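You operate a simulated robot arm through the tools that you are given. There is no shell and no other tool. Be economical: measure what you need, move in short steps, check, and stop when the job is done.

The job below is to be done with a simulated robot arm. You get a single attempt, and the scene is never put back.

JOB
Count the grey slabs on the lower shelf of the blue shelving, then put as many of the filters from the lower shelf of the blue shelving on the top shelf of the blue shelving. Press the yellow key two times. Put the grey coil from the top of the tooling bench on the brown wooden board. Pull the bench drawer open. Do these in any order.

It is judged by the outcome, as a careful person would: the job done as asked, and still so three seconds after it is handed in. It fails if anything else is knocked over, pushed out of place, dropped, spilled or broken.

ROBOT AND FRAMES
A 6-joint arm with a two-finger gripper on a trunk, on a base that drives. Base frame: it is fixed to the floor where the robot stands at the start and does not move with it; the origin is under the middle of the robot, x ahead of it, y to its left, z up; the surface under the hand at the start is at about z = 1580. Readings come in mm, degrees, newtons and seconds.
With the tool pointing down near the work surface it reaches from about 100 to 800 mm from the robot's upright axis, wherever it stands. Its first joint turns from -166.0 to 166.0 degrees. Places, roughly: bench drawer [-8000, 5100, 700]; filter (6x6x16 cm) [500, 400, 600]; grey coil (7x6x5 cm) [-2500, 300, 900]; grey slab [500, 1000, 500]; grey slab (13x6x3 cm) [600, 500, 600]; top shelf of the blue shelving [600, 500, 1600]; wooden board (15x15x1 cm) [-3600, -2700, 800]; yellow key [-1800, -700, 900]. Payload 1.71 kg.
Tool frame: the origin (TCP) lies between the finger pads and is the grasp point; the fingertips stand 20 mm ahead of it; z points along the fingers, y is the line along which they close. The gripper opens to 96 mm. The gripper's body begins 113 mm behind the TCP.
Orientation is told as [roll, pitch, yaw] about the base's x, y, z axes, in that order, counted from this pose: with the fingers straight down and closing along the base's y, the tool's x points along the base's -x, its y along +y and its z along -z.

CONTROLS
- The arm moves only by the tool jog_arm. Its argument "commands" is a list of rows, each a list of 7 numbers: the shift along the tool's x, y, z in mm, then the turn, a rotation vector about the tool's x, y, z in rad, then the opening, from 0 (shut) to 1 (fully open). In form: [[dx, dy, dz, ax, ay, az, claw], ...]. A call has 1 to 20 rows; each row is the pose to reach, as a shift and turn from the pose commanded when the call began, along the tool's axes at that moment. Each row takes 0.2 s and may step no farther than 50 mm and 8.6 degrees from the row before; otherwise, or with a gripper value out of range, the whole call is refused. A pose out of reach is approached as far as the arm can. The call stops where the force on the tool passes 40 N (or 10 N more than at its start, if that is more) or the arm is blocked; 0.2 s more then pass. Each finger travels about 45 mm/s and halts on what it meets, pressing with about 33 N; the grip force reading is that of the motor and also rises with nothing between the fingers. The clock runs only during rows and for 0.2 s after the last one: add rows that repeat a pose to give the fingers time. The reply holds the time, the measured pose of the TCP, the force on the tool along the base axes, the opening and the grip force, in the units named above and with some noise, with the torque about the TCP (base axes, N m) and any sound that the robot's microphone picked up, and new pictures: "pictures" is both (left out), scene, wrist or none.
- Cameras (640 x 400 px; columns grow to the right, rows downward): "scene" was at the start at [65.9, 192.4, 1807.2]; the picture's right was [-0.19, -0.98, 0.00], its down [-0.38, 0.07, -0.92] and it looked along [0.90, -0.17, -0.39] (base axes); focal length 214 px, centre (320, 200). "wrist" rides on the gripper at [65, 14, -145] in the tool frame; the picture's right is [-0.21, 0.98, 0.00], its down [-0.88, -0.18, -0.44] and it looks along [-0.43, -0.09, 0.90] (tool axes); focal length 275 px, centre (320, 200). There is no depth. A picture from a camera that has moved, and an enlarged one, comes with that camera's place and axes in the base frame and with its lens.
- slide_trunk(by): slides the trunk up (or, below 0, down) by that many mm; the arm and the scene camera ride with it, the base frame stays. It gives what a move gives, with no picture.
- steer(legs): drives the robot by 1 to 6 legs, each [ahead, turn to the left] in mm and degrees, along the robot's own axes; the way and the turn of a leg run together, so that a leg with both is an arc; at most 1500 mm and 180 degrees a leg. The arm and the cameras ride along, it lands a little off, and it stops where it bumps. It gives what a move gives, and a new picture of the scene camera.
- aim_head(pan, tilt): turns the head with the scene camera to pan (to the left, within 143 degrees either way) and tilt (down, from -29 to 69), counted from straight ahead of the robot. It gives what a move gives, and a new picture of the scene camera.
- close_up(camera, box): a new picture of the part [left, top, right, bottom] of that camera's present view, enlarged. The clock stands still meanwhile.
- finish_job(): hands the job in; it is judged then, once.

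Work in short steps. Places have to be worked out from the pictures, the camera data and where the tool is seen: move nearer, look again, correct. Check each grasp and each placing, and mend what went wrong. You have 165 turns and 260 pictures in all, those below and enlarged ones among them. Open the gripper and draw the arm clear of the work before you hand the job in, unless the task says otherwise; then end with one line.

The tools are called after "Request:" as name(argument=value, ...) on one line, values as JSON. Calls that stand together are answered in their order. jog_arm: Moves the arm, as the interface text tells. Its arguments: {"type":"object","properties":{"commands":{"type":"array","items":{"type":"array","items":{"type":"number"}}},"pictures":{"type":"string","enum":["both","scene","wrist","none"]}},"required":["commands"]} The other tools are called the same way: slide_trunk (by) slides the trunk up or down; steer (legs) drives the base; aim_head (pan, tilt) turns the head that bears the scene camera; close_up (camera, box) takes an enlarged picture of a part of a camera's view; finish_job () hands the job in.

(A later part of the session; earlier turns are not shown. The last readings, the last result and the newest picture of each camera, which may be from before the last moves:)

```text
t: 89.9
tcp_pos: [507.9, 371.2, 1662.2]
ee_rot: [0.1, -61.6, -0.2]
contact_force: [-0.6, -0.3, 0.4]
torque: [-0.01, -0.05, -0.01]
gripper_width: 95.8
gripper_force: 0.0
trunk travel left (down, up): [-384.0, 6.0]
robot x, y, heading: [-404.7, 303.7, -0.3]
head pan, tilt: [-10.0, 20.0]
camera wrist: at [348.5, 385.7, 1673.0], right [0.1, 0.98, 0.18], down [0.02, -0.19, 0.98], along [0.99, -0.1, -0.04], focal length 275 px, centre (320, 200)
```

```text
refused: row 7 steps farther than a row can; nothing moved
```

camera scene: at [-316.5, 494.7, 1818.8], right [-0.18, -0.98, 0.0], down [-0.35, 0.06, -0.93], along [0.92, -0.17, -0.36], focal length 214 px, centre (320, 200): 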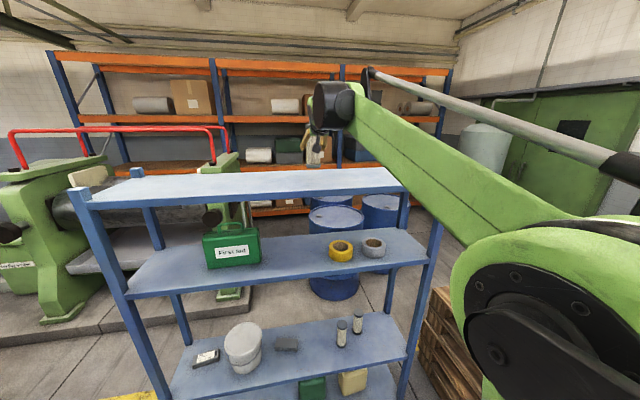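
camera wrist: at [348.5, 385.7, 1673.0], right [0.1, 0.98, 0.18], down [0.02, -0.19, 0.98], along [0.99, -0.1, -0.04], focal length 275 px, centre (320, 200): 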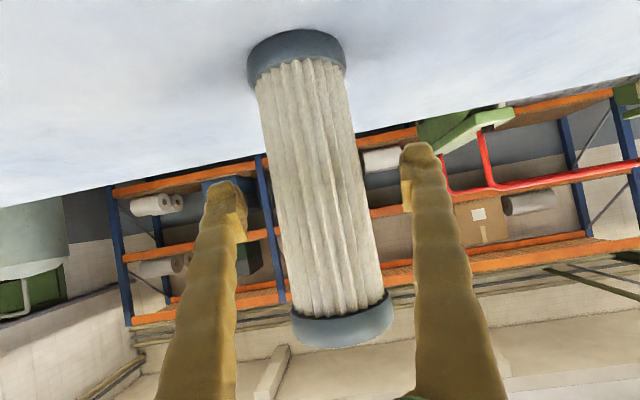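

The filter stands freely between the open fingers. I withdraw with smaller steps.

Request:
jog_arm(commands=[[14, 0, -26, 0, 0, 0, 1], [28, 0, -52, 0, 0, 0, 1], [42, 0, -78, 0, 0, 0, 1], [57, 0, -105, 0, 0, 0, 1], [77, 0, -144, 0, 0, 0, 1], [98, 0, -183, 0, 0, 0, 1], [119, 0, -222, 0, 0, 0, 1], [140, 0, -260, 0, 0, 0, 1], [140, 0, -260, 0, 0, 0, 1]], pictures="wrist")

```text
t: 91.9
tcp_pos: [213.9, 373.7, 1660.5]
ee_rot: [0.2, -61.6, -0.4]
contact_force: [-0.4, 0.3, 0.4]
torque: [0.03, -0.01, 0.04]
gripper_width: 96.0
gripper_force: 0.0
trunk travel left (down, up): [-384.0, 6.0]
robot x, y, heading: [-405.0, 305.1, -0.1]
head pan, tilt: [-10.0, 20.0]
camera wrist: at [54.6, 388.4, 1672.2], right [0.1, 0.98, 0.18], down [0.03, -0.19, 0.98], along [0.99, -0.1, -0.04], focal length 275 px, centre (320, 200)
```

wrist: 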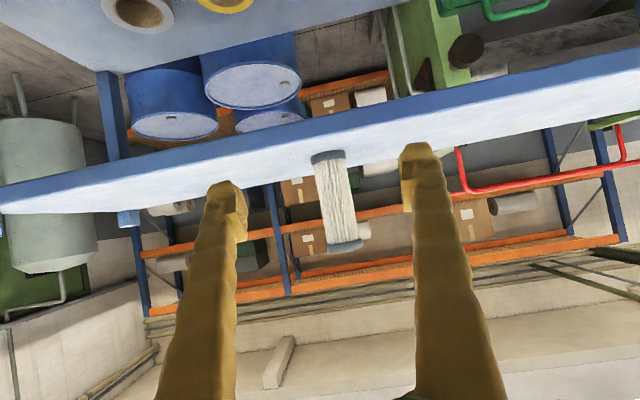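

Filter 1 stands on the top shelf. I lower the trunk and bring the arm down in front of filter 2, shifting to y≈208.

Request:
slide_trunk(by=-378)

Request:
jog_arm(commands=[[37, -12, 27, 0, 0, 0, 1], [75, -24, 53, 0, 0, 0, 1], [112, -35, 80, 0, 0, 0, 1], [150, -47, 107, 0, 0, 0, 1], [187, -59, 133, 0, 0, 0, 1], [225, -71, 160, 0, 0, 0, 1], [262, -82, 187, 0, 0, 0, 1], [300, -94, 213, 0, 0, 0, 1], [337, -106, 240, 0, 0, 0, 1], [375, -118, 267, 0, 0, 0, 1], [412, -130, 293, 0, 0, 0, 1], [450, -141, 320, 0, 0, 0, 1], [487, -153, 347, 0, 0, 0, 1], [525, -165, 373, 0, 0, 0, 1], [525, -165, 373, 0, 0, 0, 1], [525, -165, 373, 0, 0, 0, 1]], pictures="wrist")

Request:
aim_head(pan=0, tilt=40)

```text
t: 95.5
tcp_pos: [210.3, 373.3, 1284.5]
ee_rot: [0.0, -61.6, -0.3]
contact_force: [0.3, 1.1, 0.0]
torque: [-0.05, 0.0, -0.01]
gripper_width: 96.3
gripper_force: 0.0
trunk travel left (down, up): [-6.0, 384.0]
robot x, y, heading: [-401.5, 302.1, -0.3]
head pan, tilt: [-10.0, 20.0]
```

```text
t: 98.9
tcp_pos: [313.7, 203.6, 687.9]
ee_rot: [0.0, -61.5, -0.3]
contact_force: [0.2, -0.5, -0.1]
torque: [-0.01, -0.02, 0.03]
gripper_width: 95.9
gripper_force: 0.0
out of reach, approached as far as the arm can: row 13, 14, 15, 16
trunk travel left (down, up): [-6.0, 384.0]
robot x, y, heading: [-403.5, 300.5, -0.0]
head pan, tilt: [-10.0, 20.0]
camera wrist: at [154.1, 217.9, 699.3], right [0.1, 0.98, 0.18], down [0.03, -0.18, 0.98], along [0.99, -0.1, -0.04], focal length 275 px, centre (320, 200)
```

wrist: 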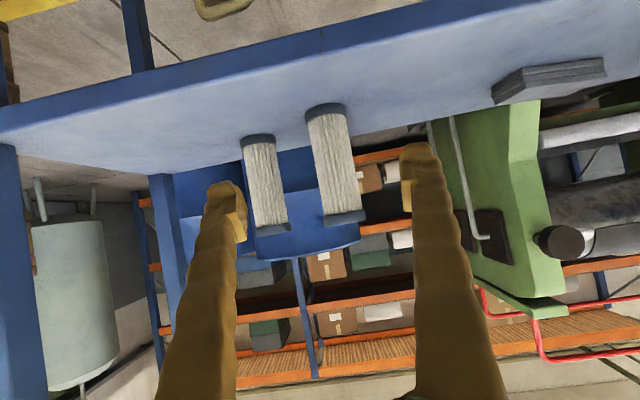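

```text
t: 99.7
tcp_pos: [312.8, 203.3, 688.0]
ee_rot: [0.1, -61.5, -0.4]
contact_force: [0.6, -0.1, 0.0]
torque: [0.0, 0.03, 0.0]
gripper_width: 96.0
gripper_force: 0.1
trunk travel left (down, up): [-6.0, 384.0]
robot x, y, heading: [-408.5, 299.0, -0.2]
head pan, tilt: [0.0, 40.0]
camera scene: at [-329.5, 510.9, 1409.6], right [0.0, -1.0, 0.0], down [-0.65, 0.0, -0.76], along [0.76, 0.0, -0.65], focal length 214 px, centre (320, 200)
```

scene: 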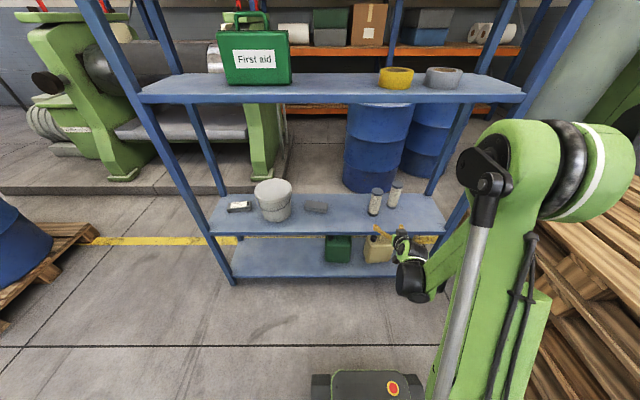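

Filter 2 is at about (540,209). I move to the pre-grasp at x≈415, z≈645.

Request:
jog_arm(commands=[[-3, 2, 36, 0, 0, 0, 1], [-6, 4, 72, 0, 0, 0, 1], [-10, 5, 108, 0, 0, 0, 1], [-10, 5, 108, 0, 0, 0, 1], [-10, 5, 108, 0, 0, 0, 1]], pictures="wrist")

```text
t: 100.9
tcp_pos: [415.4, 205.5, 646.7]
ee_rot: [0.1, -61.6, -0.3]
contact_force: [0.1, 0.7, 0.1]
torque: [-0.02, 0.01, 0.03]
gripper_width: 96.1
gripper_force: 0.0
trunk travel left (down, up): [-6.0, 384.0]
robot x, y, heading: [-402.2, 305.9, -0.4]
head pan, tilt: [0.0, 40.0]
camera wrist: at [255.4, 220.0, 657.4], right [0.1, 0.98, 0.18], down [0.02, -0.18, 0.98], along [0.99, -0.1, -0.04], focal length 275 px, centre (320, 200)
```

wrist: 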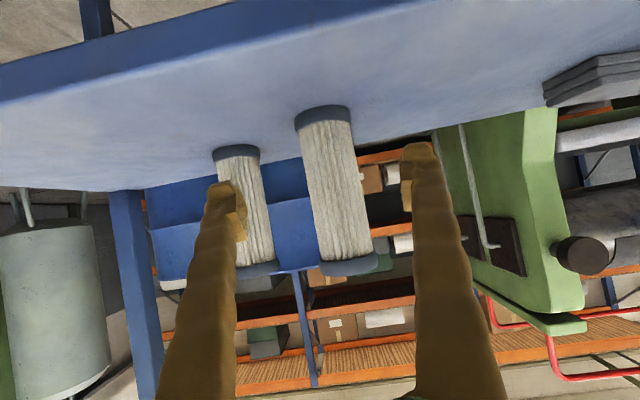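

I advance 121 mm level onto filter 2.

Request:
jog_arm(commands=[[-14, 1, 26, 0, 0, 0, 1], [-28, 2, 53, 0, 0, 0, 1], [-43, 3, 80, 0, 0, 0, 1], [-57, 3, 106, 0, 0, 0, 1], [-57, 3, 106, 0, 0, 0, 1], [-57, 3, 106, 0, 0, 0, 1]])

```text
t: 102.3
tcp_pos: [536.7, 207.8, 645.7]
ee_rot: [-0.1, -61.6, -0.4]
contact_force: [0.3, -0.2, 0.0]
torque: [0.0, -0.01, -0.06]
gripper_width: 96.0
gripper_force: 0.1
trunk travel left (down, up): [-6.0, 384.0]
robot x, y, heading: [-406.8, 303.3, -0.4]
head pan, tilt: [0.0, 40.0]
camera scene: at [-329.3, 510.9, 1409.6], right [0.0, -1.0, 0.0], down [-0.65, 0.0, -0.76], along [0.76, 0.0, -0.65], focal length 214 px, centre (320, 200)
camera wrist: at [377.4, 223.0, 656.0], right [0.1, 0.98, 0.18], down [0.02, -0.18, 0.98], along [0.99, -0.1, -0.04], focal length 275 px, centre (320, 200)
```

scene: 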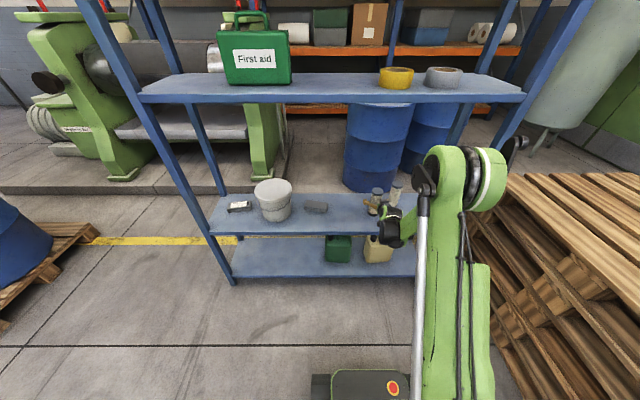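
wrist: 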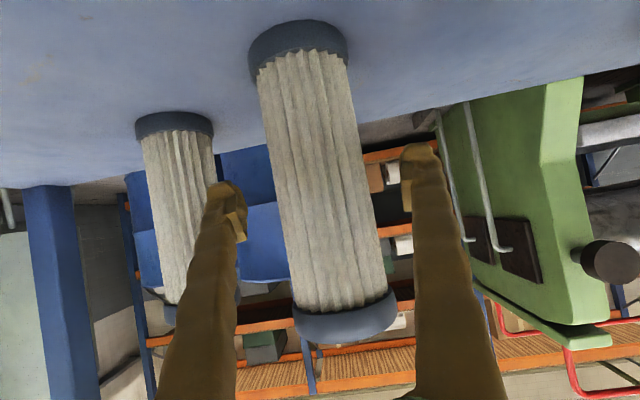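

Same view as with the first grasp. I close, then lift 60 mm and draw back 230 mm.

Request:
jog_arm(commands=[[0, 0, 0, 0, 0, 0, 0], [0, 0, 0, 0, 0, 0, 0], [0, 0, 0, 0, 0, 0, 0], [0, 0, 0, 0, 0, 0, 0], [0, 0, 0, 0, 0, 0, 0], [-13, 0, -7, 0, 0, 0, 0], [-26, 0, -14, 0, 0, 0, 0], [-40, 0, -21, 0, 0, 0, 0], [-53, 0, -28, 0, 0, 0, 0], [-35, 0, -61, 0, 0, 0, 0], [-18, 0, -94, 0, 0, 0, 0], [0, 0, -127, 0, 0, 0, 0], [18, 0, -160, 0, 0, 0, 0], [36, 0, -193, 0, 0, 0, 0], [53, 0, -226, 0, 0, 0, 0], [53, 0, -226, 0, 0, 0, 0]])

```text
t: 105.7
tcp_pos: [314.8, 207.9, 705.3]
ee_rot: [0.1, -61.7, -0.4]
contact_force: [-0.1, -0.5, -2.1]
torque: [0.02, 0.02, -0.02]
gripper_width: 59.4
gripper_force: 32.3
trunk travel left (down, up): [-6.0, 384.0]
robot x, y, heading: [-405.9, 302.1, -0.4]
head pan, tilt: [0.0, 40.0]
camera scene: at [-329.4, 510.9, 1409.6], right [0.0, -1.0, 0.0], down [-0.65, 0.0, -0.76], along [0.76, 0.0, -0.65], focal length 214 px, centre (320, 200)
camera wrist: at [155.4, 223.2, 716.2], right [0.1, 0.98, 0.18], down [0.02, -0.19, 0.98], along [0.99, -0.1, -0.04], focal length 275 px, centre (320, 200)
```

scene: 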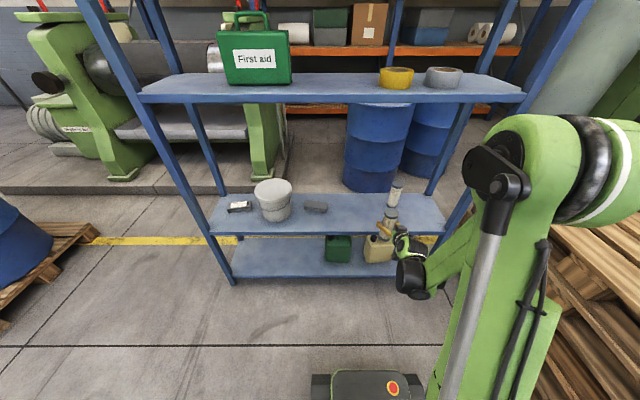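
wrist: 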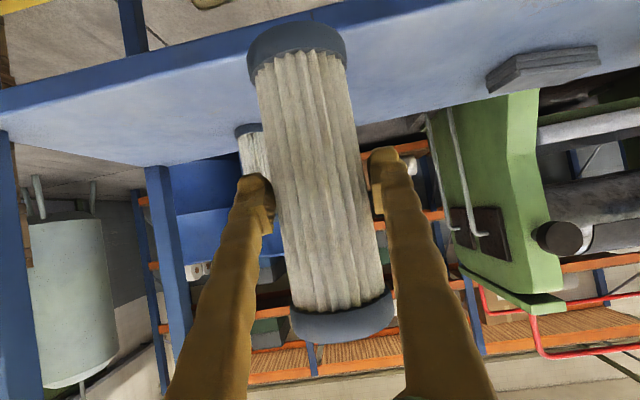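

Filter 2 is held. I raise and retract a bit with the arm, then lift the trunk, then raise the arm further.

Request:
jog_arm(commands=[[-21, 0, -38, 0, 0, 0, 0], [-42, 0, -76, 0, 0, 0, 0], [-63, 0, -114, 0, 0, 0, 0], [-84, 0, -148, 0, 0, 0, 0], [-84, 0, -148, 0, 0, 0, 0]], pictures="none")

Request:
slide_trunk(by=378)

```text
t: 106.9
tcp_pos: [222.1, 210.2, 851.6]
ee_rot: [0.0, -61.7, -0.3]
contact_force: [-0.9, -0.1, -0.6]
torque: [-0.02, 0.02, 0.02]
gripper_width: 59.4
gripper_force: 33.2
trunk travel left (down, up): [-6.0, 384.0]
robot x, y, heading: [-403.8, 301.7, -0.5]
head pan, tilt: [0.0, 40.0]
```

```text
t: 110.6
tcp_pos: [223.3, 210.7, 1228.8]
ee_rot: [-0.1, -61.6, -0.4]
contact_force: [-0.4, 0.2, -1.9]
torque: [0.0, 0.02, 0.0]
gripper_width: 59.4
gripper_force: 32.5
trunk travel left (down, up): [-384.0, 6.0]
robot x, y, heading: [-406.0, 302.0, -0.3]
head pan, tilt: [0.0, 40.0]
```

I raise to z≈1719 and then extend over the top shelf.

Request:
jog_arm(commands=[[-39, 0, -21, 0, 0, 0, 0], [-78, 0, -42, 0, 0, 0, 0], [-118, 0, -63, 0, 0, 0, 0], [-157, 0, -84, 0, 0, 0, 0], [-196, 0, -105, 0, 0, 0, 0], [-235, 0, -127, 0, 0, 0, 0], [-274, 0, -148, 0, 0, 0, 0], [-314, 0, -169, 0, 0, 0, 0], [-353, 0, -190, 0, 0, 0, 0], [-392, 0, -211, 0, 0, 0, 0], [-431, 0, -232, 0, 0, 0, 0], [-454, 0, -190, 0, 0, 0, 0], [-476, 0, -148, 0, 0, 0, 0], [-499, 0, -106, 0, 0, 0, 0], [-521, 0, -65, 0, 0, 0, 0], [-544, 0, -23, 0, 0, 0, 0], [-566, 0, 19, 0, 0, 0, 0], [-566, 0, 19, 0, 0, 0, 0]])

```text
t: 114.4
tcp_pos: [508.0, 207.4, 1717.8]
ee_rot: [0.0, -61.7, -0.3]
contact_force: [0.6, -0.1, -1.5]
torque: [-0.02, 0.01, 0.0]
gripper_width: 59.4
gripper_force: 33.3
trunk travel left (down, up): [-384.0, 6.0]
robot x, y, heading: [-408.5, 299.2, -0.2]
head pan, tilt: [0.0, 40.0]
camera scene: at [-323.6, 510.9, 1787.6], right [0.0, -1.0, 0.0], down [-0.65, 0.0, -0.76], along [0.76, 0.0, -0.65], focal length 214 px, centre (320, 200)
camera wrist: at [348.4, 223.9, 1727.7], right [0.1, 0.98, 0.18], down [0.02, -0.18, 0.98], along [0.99, -0.1, -0.04], focal length 275 px, centre (320, 200)
```

scene: 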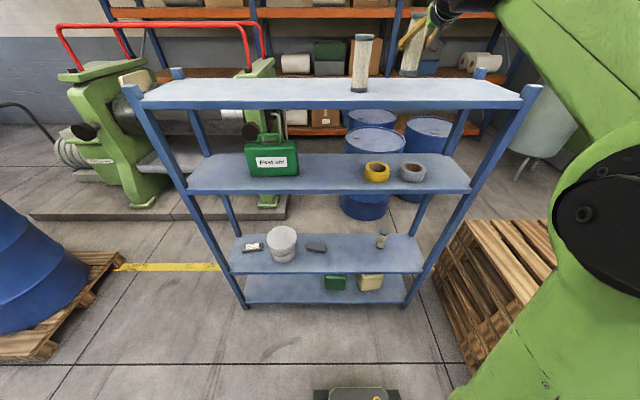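
wrist: 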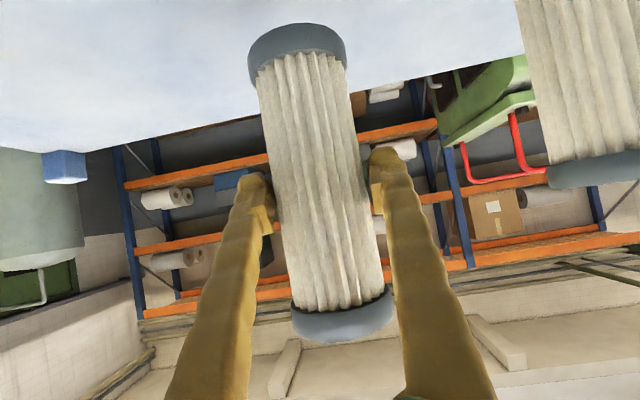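

Clear of filter 1. I lower 49 mm to just above contact, expected at about z=1665.

Request:
jog_arm(commands=[[14, 0, 8, 0, 0, 0, 0], [28, 0, 15, 0, 0, 0, 0], [40, 0, 21, 0, 0, 0, 0], [43, 0, 23, 0, 0, 0, 0], [43, 0, 23, 0, 0, 0, 0]], pictures="none")

Request:
jog_arm(commands=[[1.3, 0, 0.7, 0, 0, 0, 0], [2.2, 0, 1.2, 0, 0, 0, 0], [2.2, 0, 1.2, 0, 0, 0, 0]], pictures="none")

```text
t: 115.6
tcp_pos: [508.9, 208.7, 1668.1]
ee_rot: [0.0, -61.5, -0.4]
contact_force: [-0.5, 0.3, -1.9]
torque: [-0.03, 0.01, 0.02]
gripper_width: 59.3
gripper_force: 33.0
trunk travel left (down, up): [-384.0, 6.0]
robot x, y, heading: [-404.7, 298.1, -0.2]
head pan, tilt: [0.0, 40.0]
```

```text
t: 116.4
tcp_pos: [508.5, 209.5, 1667.5]
ee_rot: [0.0, -61.5, -0.3]
contact_force: [-0.2, -0.2, -2.1]
torque: [-0.02, 0.01, -0.03]
gripper_width: 58.8
gripper_force: 33.0
trunk travel left (down, up): [-384.0, 6.0]
robot x, y, heading: [-406.0, 303.0, -0.2]
head pan, tilt: [0.0, 40.0]
```

Not touching yet; on down.

Request:
jog_arm(commands=[[0.9, 0, 0.5, 0, 0, 0, 0], [1.8, 0, 1, 0, 0, 0, 0], [1.8, 0, 1, 0, 0, 0, 0]], pictures="none")

Request:
jog_arm(commands=[[0.9, 0, 0.5, 0, 0, 0, 0], [1.8, 0, 1, 0, 0, 0, 0], [1.8, 0, 1, 0, 0, 0, 0]], pictures="wrist")

```text
t: 117.2
tcp_pos: [508.1, 209.4, 1664.8]
ee_rot: [-0.1, -61.6, -0.2]
contact_force: [4.4, 0.2, 11.5]
torque: [-0.23, -0.51, 0.08]
gripper_width: 59.1
gripper_force: 33.2
trunk travel left (down, up): [-384.0, 6.0]
robot x, y, heading: [-403.3, 301.7, -0.3]
head pan, tilt: [0.0, 40.0]
```

```text
t: 118.0
tcp_pos: [506.0, 208.3, 1662.4]
ee_rot: [0.1, -61.7, -0.3]
contact_force: [4.3, 0.8, 25.6]
torque: [0.02, 0.17, 0.03]
gripper_width: 58.3
gripper_force: 32.8
trunk travel left (down, up): [-384.0, 6.0]
robot x, y, heading: [-401.8, 304.4, -0.4]
head pan, tilt: [0.0, 40.0]
camera wrist: at [346.8, 223.3, 1674.0], right [0.1, 0.98, 0.18], down [0.02, -0.18, 0.98], along [0.99, -0.1, -0.04], focal length 275 px, centre (320, 200)
```

wrist: 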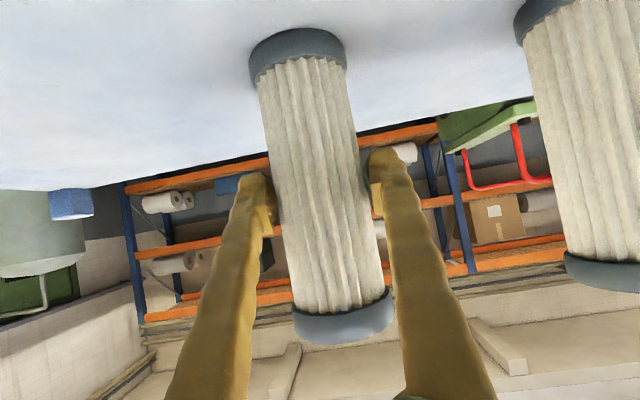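

It is on the shelf. I ease 1.5 mm up, open, and withdraw level.

Request:
jog_arm(commands=[[-1.5, 0, -0.8, 0, 0, 0, 0], [-1.5, 0, -0.8, 0, 0, 0, 0.8], [-1.5, 0, -0.8, 0, 0, 0, 1], [-1.5, 0, -0.8, 0, 0, 0, 1], [-1.5, 0, -0.8, 0, 0, 0, 1], [-1.5, 0, -0.8, 0, 0, 0, 1]], pictures="wrist")

Request:
jog_arm(commands=[[14, 0, -26, 0, 0, 0, 1], [28, 0, -52, 0, 0, 0, 1], [42, 0, -78, 0, 0, 0, 1], [57, 0, -105, 0, 0, 0, 1], [77, 0, -144, 0, 0, 0, 1], [98, 0, -183, 0, 0, 0, 1], [119, 0, -222, 0, 0, 0, 1], [140, 0, -260, 0, 0, 0, 1], [140, 0, -260, 0, 0, 0, 1]])

```text
t: 119.4
tcp_pos: [507.1, 208.7, 1663.6]
ee_rot: [0.0, -61.7, -0.4]
contact_force: [0.1, -0.4, 0.0]
torque: [-0.05, -0.03, -0.03]
gripper_width: 95.8
gripper_force: 0.1
trunk travel left (down, up): [-384.0, 6.0]
robot x, y, heading: [-407.5, 299.3, -0.1]
head pan, tilt: [0.0, 40.0]
camera wrist: at [348.3, 223.0, 1674.7], right [0.1, 0.98, 0.18], down [0.02, -0.18, 0.98], along [0.99, -0.1, -0.04], focal length 275 px, centre (320, 200)
```

wrist: 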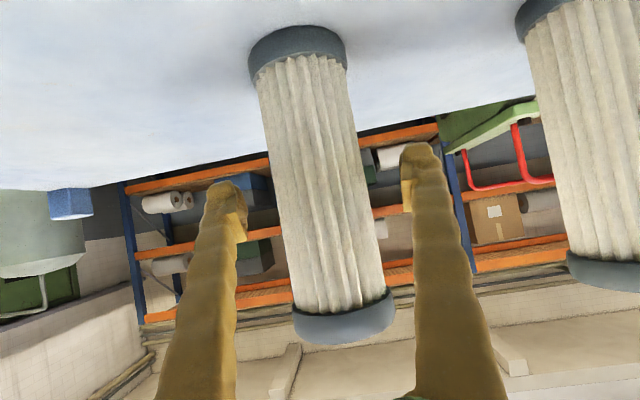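

```text
t: 121.4
tcp_pos: [216.5, 209.9, 1663.4]
ee_rot: [0.0, -61.5, -0.3]
contact_force: [1.7, 1.0, -1.3]
torque: [-0.02, 0.02, -0.02]
gripper_width: 95.9
gripper_force: 0.0
trunk travel left (down, up): [-384.0, 6.0]
robot x, y, heading: [-404.2, 302.2, 0.1]
head pan, tilt: [0.0, 40.0]
camera scene: at [-322.3, 511.1, 1787.5], right [0.0, -1.0, 0.0], down [-0.66, 0.0, -0.76], along [0.76, 0.0, -0.66], focal length 214 px, centre (320, 200)
camera wrist: at [58.3, 224.7, 1675.0], right [0.1, 0.98, 0.18], down [0.03, -0.18, 0.98], along [0.99, -0.1, -0.04], focal length 275 px, centre (320, 200)
```

scene: 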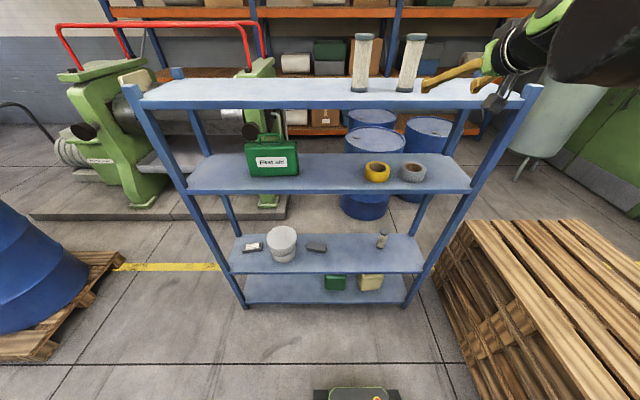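
wrist: 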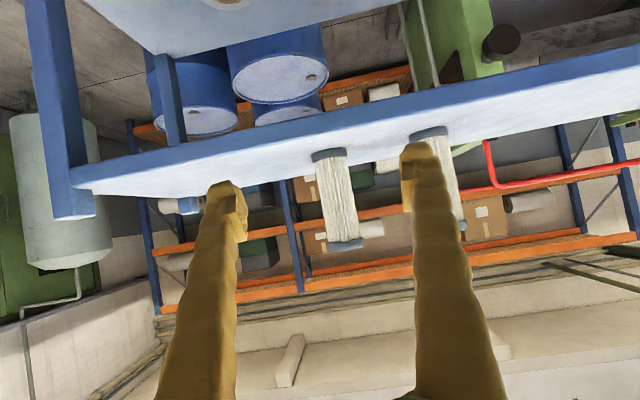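

Both filters stand on the top shelf. I back off and fold the arm to a compact tool-down pose for driving, and look toward the benches.

Request:
steer(legs=[[-200, 0]])

Request:
jog_arm(commands=[[-5, 0, -30, 0, 0.13, 0, 1], [-10, 0, -60, 0, 0.26, 0, 1], [-16, 0, -90, 0, 0.39, 0, 1], [-21, 0, -119, 0, 0.52, 0, 1], [-26, 0, -149, 0, 0.65, 0, 1], [-31, 0, -179, 0, 0.78, 0, 1], [-37, 0, -208, 0, 0.91, 0, 1], [-42, 0, -238, 0, 1.07, 0, 1], [-42, 0, -238, 0, 1.07, 0, 1]], pictures="none")

Request:
aim_head(pan=-130, tilt=30)

Request:
aim_head(pan=143, tilt=30)

```text
t: 123.3
tcp_pos: [19.7, 210.3, 1664.1]
ee_rot: [0.0, -61.6, -0.3]
contact_force: [-0.5, -0.5, -0.4]
torque: [-0.03, -0.03, 0.04]
gripper_width: 96.0
gripper_force: 0.0
trunk travel left (down, up): [-384.0, 6.0]
robot x, y, heading: [-601.2, 301.8, 0.2]
head pan, tilt: [0.0, 40.0]
camera scene: at [-537.6, 511.7, 1788.2], right [0.0, -1.0, 0.0], down [-0.65, 0.0, -0.76], along [0.76, 0.0, -0.65], focal length 214 px, centre (320, 200)
```

scene: 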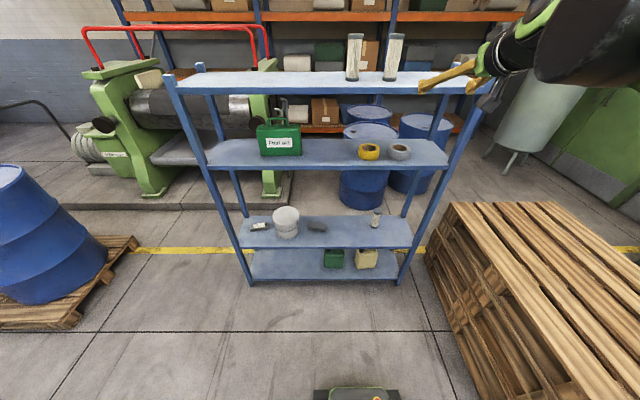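

```text
refused: row 8 steps farther than a row can; nothing moved
```

```text
t: 125.4
tcp_pos: [5.3, 210.2, 1670.4]
ee_rot: [0.0, -62.0, -0.3]
contact_force: [-0.2, 0.3, 0.1]
torque: [-0.01, -0.02, 0.0]
gripper_width: 95.9
gripper_force: 0.0
trunk travel left (down, up): [-384.0, 6.0]
robot x, y, heading: [-601.6, 302.4, 0.0]
head pan, tilt: [-130.0, 30.0]
camera scene: at [-675.6, 442.8, 1804.6], right [-0.76, 0.64, 0.01], down [0.31, 0.38, -0.87], along [-0.56, -0.66, -0.5], focal length 214 px, centre (320, 200)
```

scene: 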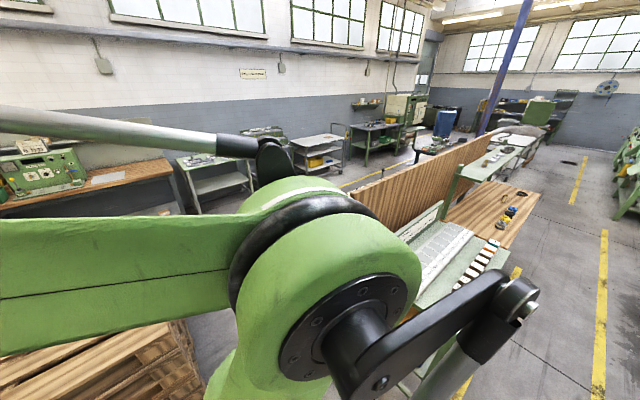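

```text
t: 129.2
tcp_pos: [13.5, 211.6, 1666.9]
ee_rot: [-0.1, -61.9, -0.3]
contact_force: [0.0, -0.3, -0.1]
torque: [0.0, 0.01, 0.02]
gripper_width: 96.2
gripper_force: 0.0
trunk travel left (down, up): [-384.0, 6.0]
robot x, y, heading: [-599.2, 301.3, 0.1]
head pan, tilt: [143.0, 30.0]
camera scene: at [-677.3, 566.5, 1805.3], right [0.6, 0.8, -0.01], down [0.39, -0.3, -0.87], along [-0.7, 0.52, -0.49], focal length 214 px, centre (320, 200)
```

scene: 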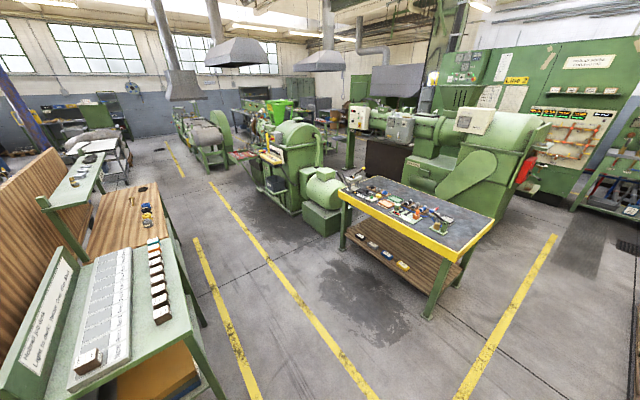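

The arm fold was refused (row 8 too large), so I redo it with even steps, and zoom in on the wood-topped bench where I think the coil is.

Request:
jog_arm(commands=[[-5, 0, -28, 0, 0.13, 0, 1], [-10, 0, -56, 0, 0.26, 0, 1], [-16, 0, -84, 0, 0.39, 0, 1], [-21, 0, -112, 0, 0.52, 0, 1], [-26, 0, -140, 0, 0.65, 0, 1], [-31, 0, -168, 0, 0.78, 0, 1], [-36, 0, -196, 0, 0.91, 0, 1], [-42, 0, -238, 0, 1.04, 0, 1], [-42, 0, -238, 0, 1.075, 0, 1]], pictures="none")

Request:
close_up(camera="scene", box=[30, 130, 190, 270])

```text
t: 131.2
tcp_pos: [-179.1, 212.5, 1814.6]
ee_rot: [0.0, -0.2, -0.2]
contact_force: [0.3, 0.0, -0.1]
torque: [0.01, 0.0, 0.01]
gripper_width: 95.9
gripper_force: 0.1
trunk travel left (down, up): [-384.0, 6.0]
robot x, y, heading: [-600.0, 302.7, -0.3]
head pan, tilt: [143.0, 30.0]
```

```text
2.86 times, centred on (110, 200) of scene
camera zoom: at [-677.0, 566.4, 1805.3], right [0.6, 0.8, -0.01], down [0.38, -0.3, -0.87], along [-0.7, 0.52, -0.49], focal length 613 px, centre (920, 200)
```

zoom: 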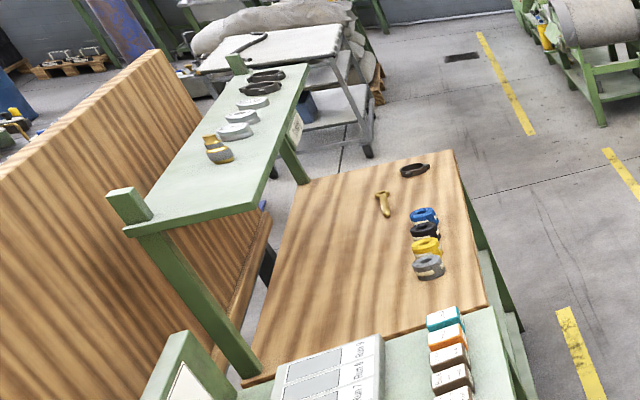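

The grey coil is confirmed at about (-2478,324) in a row with yellow, black and blue ones. I go for the key first, on the south side: I back up, turn to face south, and check the gap between bench and pallets.

Request:
steer(legs=[[-340, 0], [0, -90]])

Request:
aim_head(pan=0, tilt=40)

```text
t: 139.9
tcp_pos: [-1029.3, -122.9, 1814.3]
ee_rot: [0.0, -0.2, -89.9]
contact_force: [-1.1, -0.5, 0.1]
torque: [-0.01, 0.03, 0.02]
gripper_width: 96.0
gripper_force: 0.2
trunk travel left (down, up): [-384.0, 6.0]
robot x, y, heading: [-939.5, 300.7, -90.0]
head pan, tilt: [143.0, 30.0]
camera scene: at [-676.3, 377.2, 1805.3], right [0.8, -0.6, -0.01], down [-0.3, -0.39, -0.87], along [0.52, 0.7, -0.49], focal length 214 px, centre (320, 200)
```

scene: 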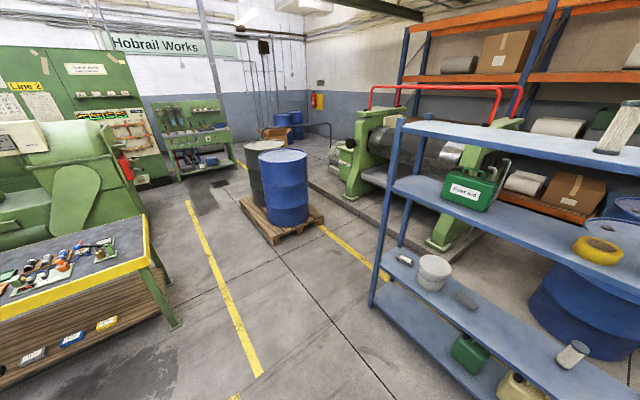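

```text
t: 142.2
tcp_pos: [-1028.9, -115.8, 1814.8]
ee_rot: [0.0, -0.4, -89.8]
contact_force: [-0.2, 1.1, 0.4]
torque: [-0.16, -0.05, 0.0]
gripper_width: 95.8
gripper_force: 0.1
trunk travel left (down, up): [-384.0, 6.0]
robot x, y, heading: [-939.0, 308.9, -90.0]
head pan, tilt: [0.0, 40.0]
camera scene: at [-730.2, 228.8, 1787.9], right [-1.0, 0.0, 0.0], down [0.0, 0.65, -0.76], along [0.0, -0.76, -0.65], focal length 214 px, centre (320, 200)
```

scene: 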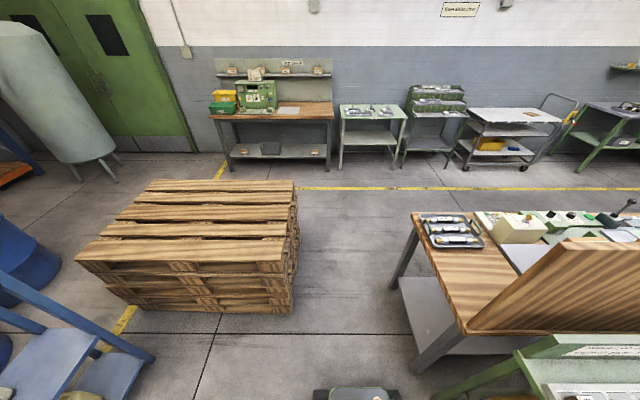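

The gap is about 810 mm wide, centred at x≈-895, and I am at -939. I drive through with a slight leftward correction, and first zoom in on the control box on the bench.

Request:
close_up(camera="scene", box=[410, 190, 640, 300])

Request:
steer(legs=[[0, 3], [900, 0], [0, -3], [850, 0]])

```text
2.78 times, centred on (525, 245) of scene
camera zoom: at [-730.2, 228.8, 1787.9], right [-1.0, 0.0, 0.0], down [0.0, 0.65, -0.76], along [0.0, -0.76, -0.65], focal length 597 px, centre (-250, 75)
```

zoom: 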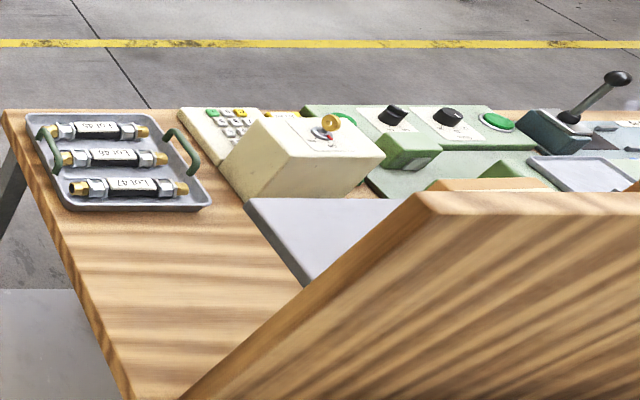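

```text
t: 155.1
tcp_pos: [-968.0, -1796.7, 1827.1]
ee_rot: [0.0, -2.1, -89.2]
contact_force: [0.2, 1.6, -0.6]
torque: [-0.07, 0.08, -0.04]
gripper_width: 96.2
gripper_force: 0.1
trunk travel left (down, up): [-384.0, 6.0]
robot x, y, heading: [-884.3, -1427.0, -89.2]
head pan, tilt: [0.0, 40.0]
camera scene: at [-674.4, -1470.2, 1788.8], right [-1.0, -0.02, 0.0], down [-0.01, 0.64, -0.77], along [0.01, -0.77, -0.64], focal length 214 px, centre (320, 200)
```

scene: 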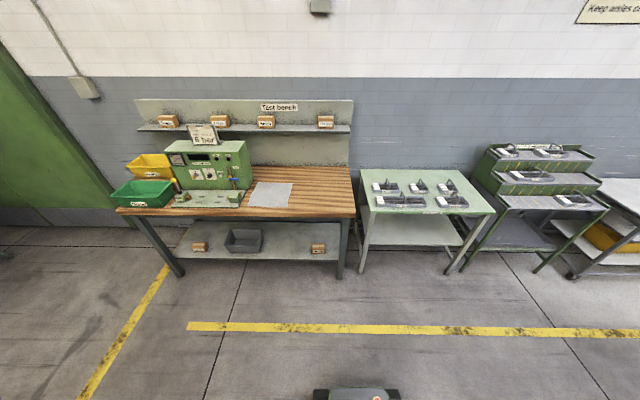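

Through. Now I turn west, drive 900 mm, and turn to face the bench from the south.

Request:
steer(legs=[[0, -90.8], [880, 0], [0, -90]])

Request:
aim_head(pan=-5, tilt=42)

```text
t: 158.0
tcp_pos: [-1108.6, -1670.8, 1835.4]
ee_rot: [-0.1, -3.4, -117.9]
contact_force: [3.2, -0.9, -0.1]
torque: [0.06, 0.23, -0.02]
gripper_width: 96.1
gripper_force: 0.0
trunk travel left (down, up): [-384.0, 6.0]
robot x, y, heading: [-881.5, -1430.2, -116.4]
head pan, tilt: [0.0, 40.0]
stopped in leg 1: the robot was blocked; the commanded pose is now the measured one
camera scene: at [-724.3, -1589.1, 1787.5], right [-0.9, 0.44, 0.0], down [0.29, 0.58, -0.76], along [-0.34, -0.68, -0.65], focal length 214 px, centre (320, 200)
```

scene: 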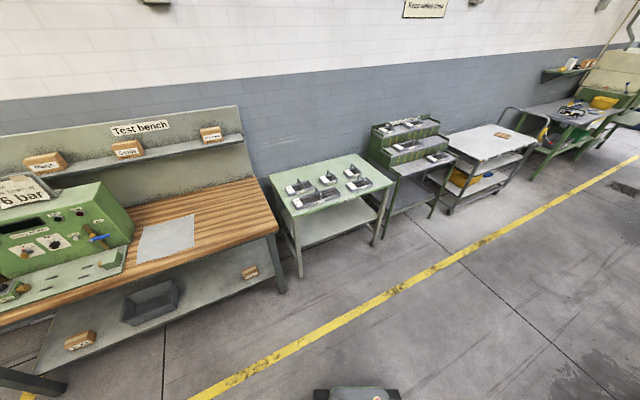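

```text
t: 158.7
tcp_pos: [-1124.7, -1692.4, 1830.2]
ee_rot: [0.0, -2.6, -117.7]
contact_force: [-0.6, 1.6, -0.1]
torque: [-0.08, 0.04, 0.03]
gripper_width: 96.0
gripper_force: 0.1
trunk travel left (down, up): [-384.0, 6.0]
robot x, y, heading: [-883.1, -1432.9, -116.5]
head pan, tilt: [-5.0, 42.0]
camera scene: at [-733.9, -1585.0, 1784.9], right [-0.85, 0.52, 0.0], down [0.35, 0.58, -0.74], along [-0.38, -0.63, -0.68], focal length 214 px, centre (320, 200)
```

scene: 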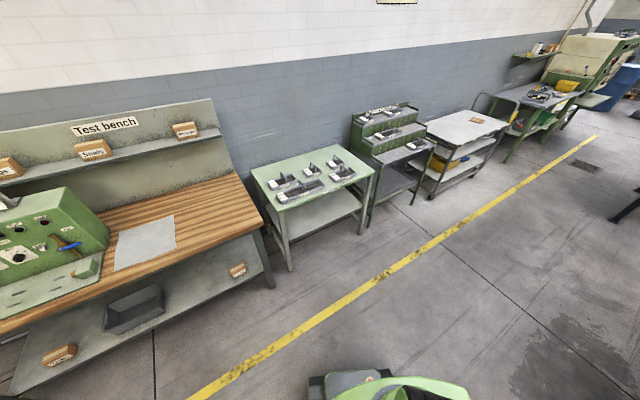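

The turn was blocked, likely the base's rear corner against the pallet stack. I drive ahead along the present heading before turning on.

Request:
steer(legs=[[300, 0], [0, -63]])

Request:
aim_head(pan=-140, tilt=35)

```text
t: 165.5
tcp_pos: [-1308.7, -1604.1, 1839.8]
ee_rot: [0.0, -4.2, 179.6]
contact_force: [3.8, -0.7, 1.1]
torque: [0.05, 0.47, 0.02]
gripper_width: 96.1
gripper_force: 0.1
trunk travel left (down, up): [-384.0, 6.0]
robot x, y, heading: [-1014.5, -1705.0, -179.1]
head pan, tilt: [-5.0, 42.0]
camera scene: at [-1030.0, -1908.1, 1786.6], right [0.07, 1.0, 0.0], down [0.65, -0.05, -0.76], along [-0.76, 0.05, -0.65], focal length 214 px, centre (320, 200)
```

scene: 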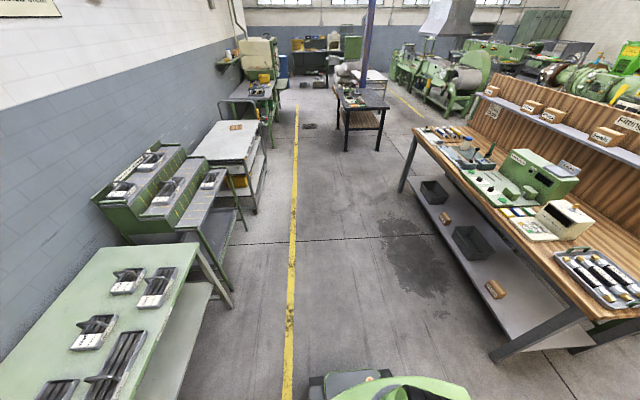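

```text
t: 167.6
tcp_pos: [-1332.1, -1606.3, 1834.6]
ee_rot: [0.1, -3.4, 179.5]
contact_force: [0.3, -1.3, 0.8]
torque: [0.08, 0.06, -0.03]
gripper_width: 96.0
gripper_force: 0.2
trunk travel left (down, up): [-384.0, 6.0]
robot x, y, heading: [-1015.7, -1703.0, -179.0]
head pan, tilt: [-140.0, 35.0]
camera scene: at [-1040.4, -1900.6, 1794.3], right [0.16, 0.99, 0.0], down [0.58, -0.1, -0.81], along [-0.8, 0.13, -0.58], focal length 214 px, centre (320, 200)
```

scene: 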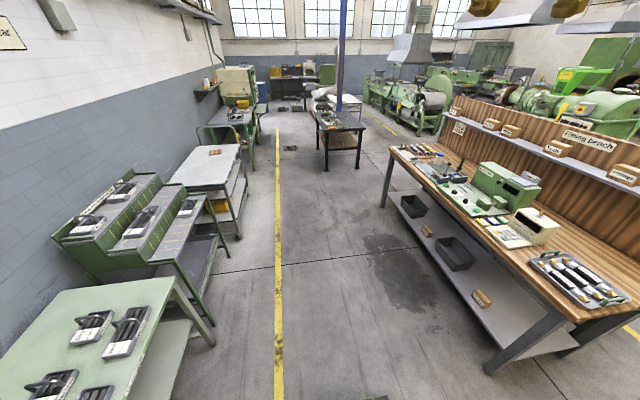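

The head picture does not match the requested pan; I aim again to see the pallets behind.

Request:
aim_head(pan=-140, tilt=35)

```text
t: 168.2
tcp_pos: [-1376.2, -1608.2, 1827.6]
ee_rot: [0.0, -2.1, 179.7]
contact_force: [-1.1, 0.0, -0.3]
torque: [0.02, -0.22, 0.01]
gripper_width: 95.9
gripper_force: 0.1
trunk travel left (down, up): [-384.0, 6.0]
robot x, y, heading: [-1015.6, -1707.0, -179.1]
head pan, tilt: [-140.0, 35.0]
camera scene: at [-951.8, -1858.8, 1797.5], right [0.67, -0.74, 0.01], down [-0.41, -0.38, -0.83], along [0.62, 0.55, -0.56], focal length 214 px, centre (320, 200)
```

scene: 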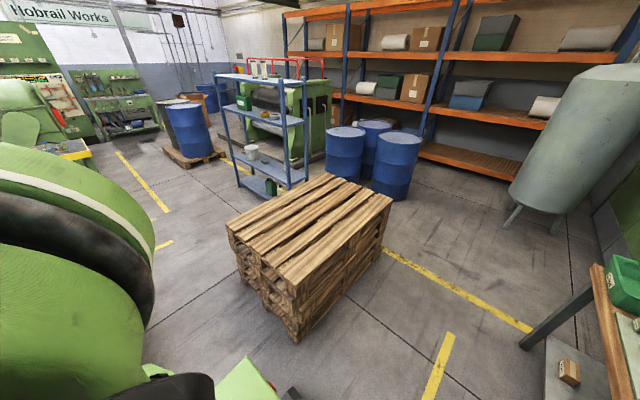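

The pallet stack stands as before. Now I drive west and turn to face the keypad bench.

Request:
steer(legs=[[760, 0], [0, -91], [380, 0]])

Request:
aim_head(pan=-5, tilt=50)

```text
t: 182.4
tcp_pos: [-1656.0, -977.1, 1829.5]
ee_rot: [-0.1, -2.1, 87.4]
contact_force: [0.2, -0.9, 1.0]
torque: [0.01, 0.12, 0.01]
gripper_width: 96.1
gripper_force: 0.2
trunk travel left (down, up): [-384.0, 6.0]
robot x, y, heading: [-1766.6, -1331.1, 89.1]
head pan, tilt: [-140.0, 35.0]
camera scene: at [-1923.8, -1416.2, 1796.6], right [-0.76, -0.65, 0.0], down [-0.37, 0.43, -0.82], along [0.53, -0.63, -0.57], focal length 214 px, centre (320, 200)
```

scene: 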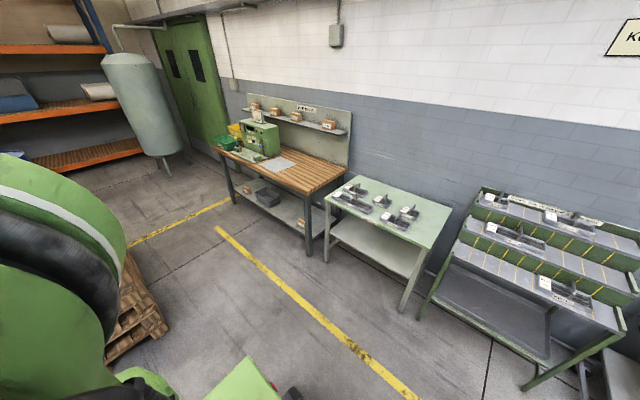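

```text
t: 184.6
tcp_pos: [-1656.5, -1000.4, 1833.0]
ee_rot: [0.1, -2.9, 87.3]
contact_force: [-0.6, 2.8, 0.2]
torque: [-0.32, -0.07, -0.03]
gripper_width: 96.1
gripper_force: 0.1
trunk travel left (down, up): [-384.0, 6.0]
robot x, y, heading: [-1768.1, -1334.2, 89.0]
head pan, tilt: [-5.0, 50.0]
camera scene: at [-1949.6, -1309.0, 1786.6], right [0.92, -0.39, -0.01], down [-0.26, -0.6, -0.76], along [0.29, 0.7, -0.65], focal length 214 px, centre (320, 200)
```

scene: 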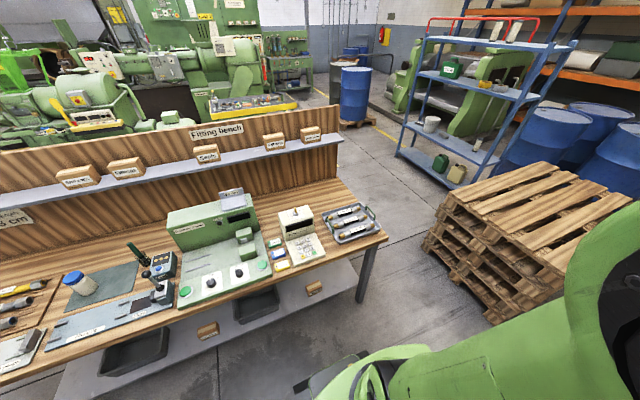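

I zoom in on the keypad area.

Request:
close_up(camera="scene", box=[150, 180, 400, 340])

```text
2.50 times, centred on (275, 260) of scene
camera zoom: at [-1949.6, -1309.0, 1786.6], right [0.92, -0.39, -0.01], down [-0.26, -0.6, -0.76], along [0.29, 0.7, -0.65], focal length 536 px, centre (432, 50)
```

zoom: 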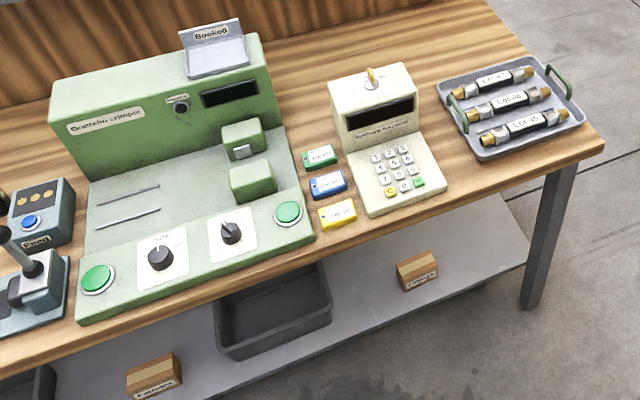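

The keypad terminal has a yellow key in the bottom-left of its pad, at roughly (-1794,-713), matching the given place. I zoom more.

Request:
aim_head(pan=-5, tilt=50)

Request:
close_up(camera="scene", box=[200, 175, 300, 255])

```text
t: 185.2
tcp_pos: [-1651.7, -1002.2, 1836.7]
ee_rot: [0.0, -3.2, 87.1]
contact_force: [0.2, -0.1, 0.9]
torque: [0.05, -0.09, -0.02]
gripper_width: 95.9
gripper_force: 0.1
trunk travel left (down, up): [-384.0, 6.0]
robot x, y, heading: [-1769.6, -1335.2, 88.8]
head pan, tilt: [-5.0, 50.0]
camera scene: at [-1946.6, -1299.3, 1781.2], right [0.9, -0.43, 0.0], down [-0.31, -0.63, -0.71], along [0.31, 0.64, -0.7], focal length 214 px, centre (320, 200)
```

scene: 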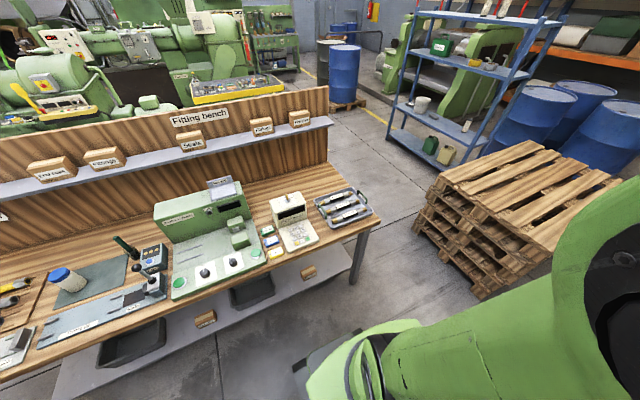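

```text
5.00 times, centred on (250, 215) of scene
camera zoom: at [-1946.6, -1299.3, 1781.2], right [0.9, -0.43, 0.0], down [-0.31, -0.63, -0.71], along [0.31, 0.64, -0.7], focal length 1072 px, centre (670, 125)
```

zoom: 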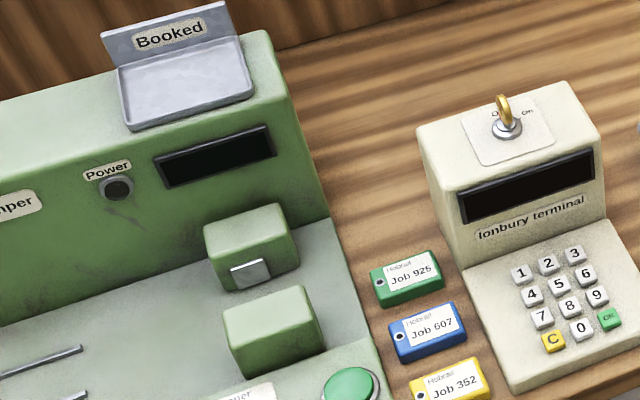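

The yellow "C" key is at about (-1790,-709). I lower the trunk, close the gripper, and move above the keypad for a wrist view.

Request:
slide_trunk(by=-378)

Request:
jog_arm(commands=[[-27, 14, 36, 0, 0, 0, 0.8], [-54, 28, 71, 0, 0, 0, 0.5], [-81, 41, 107, 0, 0, 0, 0.2], [-108, 55, 142, 0, 0, 0, 0], [-135, 69, 178, 0, 0, 0, 0], [-162, 83, 213, 0, 0, 0, 0], [-189, 97, 249, 0, 0, 0, 0], [-216, 110, 284, 0, 0, 0, 0], [-243, 124, 320, 0, 0, 0, 0], [-260, 138, 340, 0, 0, 0, 0], [-260, 138, 340, 0, 0, 0, 0]])

```text
t: 188.8
tcp_pos: [-1649.8, -966.2, 1453.0]
ee_rot: [0.0, -2.4, 87.3]
contact_force: [0.9, 0.6, 0.0]
torque: [0.0, -0.04, 0.0]
gripper_width: 96.0
gripper_force: 0.0
trunk travel left (down, up): [-6.0, 384.0]
robot x, y, heading: [-1770.2, -1324.7, 88.8]
head pan, tilt: [-5.0, 50.0]
```

```text
t: 191.2
tcp_pos: [-1779.9, -703.2, 1124.4]
ee_rot: [0.0, -2.4, 87.4]
contact_force: [0.8, -0.2, -0.4]
torque: [0.02, -0.02, 0.01]
gripper_width: 0.1
gripper_force: 29.0
trunk travel left (down, up): [-6.0, 384.0]
robot x, y, heading: [-1767.8, -1332.0, 89.1]
head pan, tilt: [-5.0, 50.0]
camera scene: at [-1972.9, -1259.1, 1395.5], right [0.99, -0.11, 0.0], down [-0.08, -0.77, -0.63], along [0.07, 0.63, -0.78], focal length 214 px, centre (320, 200)
camera wrist: at [-1797.4, -774.8, 1265.3], right [-0.97, 0.25, 0.01], down [0.22, 0.85, 0.48], along [0.11, 0.47, -0.88], focal length 275 px, centre (320, 200)
```

scene: 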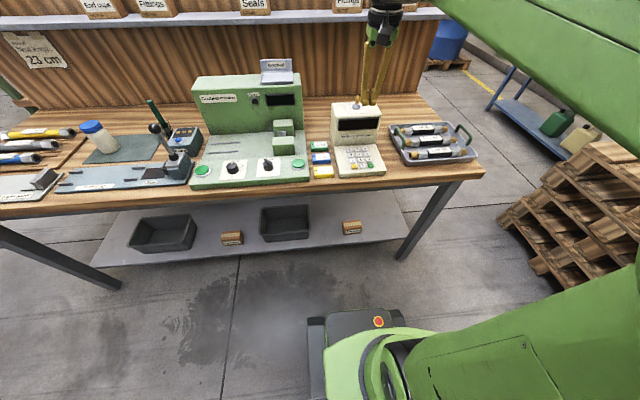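
wrist: 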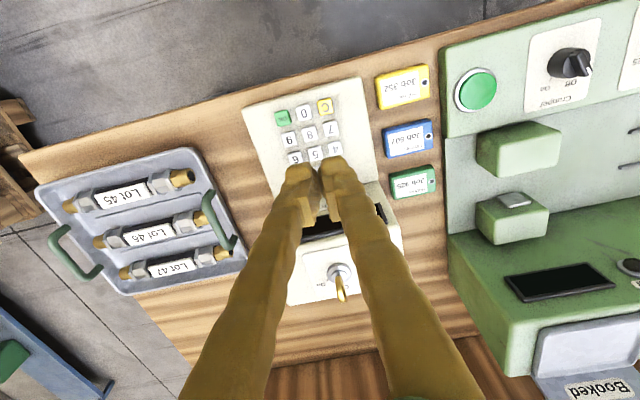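

Triangulated, the yellow key is at about (-1791,-711,897). I go down to z≈975 above it and look.

Request:
jog_arm(commands=[[3, 4, 50, 0, 0, 0, 0], [6, 8, 100, 0, 0, 0, 0], [9, 12, 147, 0, 0, 0, 0], [9, 12, 147, 0, 0, 0, 0], [9, 12, 147, 0, 0, 0, 0]])

Request:
close_up(camera="wrist", box=[220, 20, 420, 240])

Request:
close_up(camera="scene", box=[300, 80, 420, 190])

```text
refused: row 1 steps farther than a row can; nothing moved
```

```text
1.82 times, centred on (320, 130) of wrist
camera zoom: at [-1797.4, -774.8, 1265.3], right [-0.97, 0.25, 0.01], down [0.22, 0.85, 0.48], along [0.11, 0.47, -0.88], focal length 500 px, centre (320, 327)
```

zoom: 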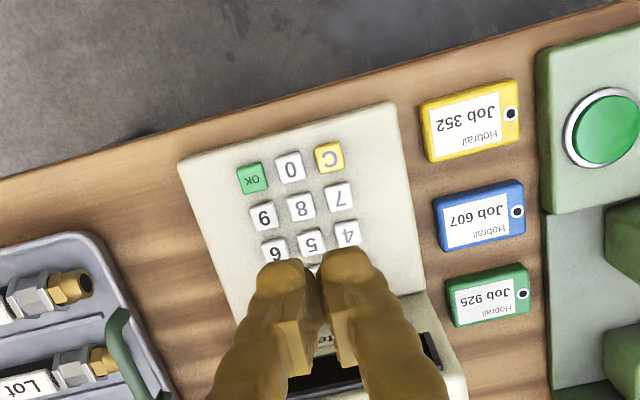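

```text
3.64 times, centred on (360, 135) of scene
camera zoom: at [-1972.9, -1259.1, 1395.5], right [0.99, -0.11, 0.0], down [-0.08, -0.77, -0.63], along [0.07, 0.63, -0.78], focal length 780 px, centre (174, 436)
```

zoom: 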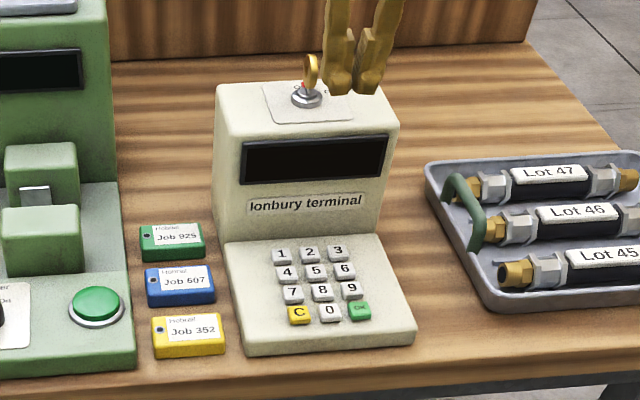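

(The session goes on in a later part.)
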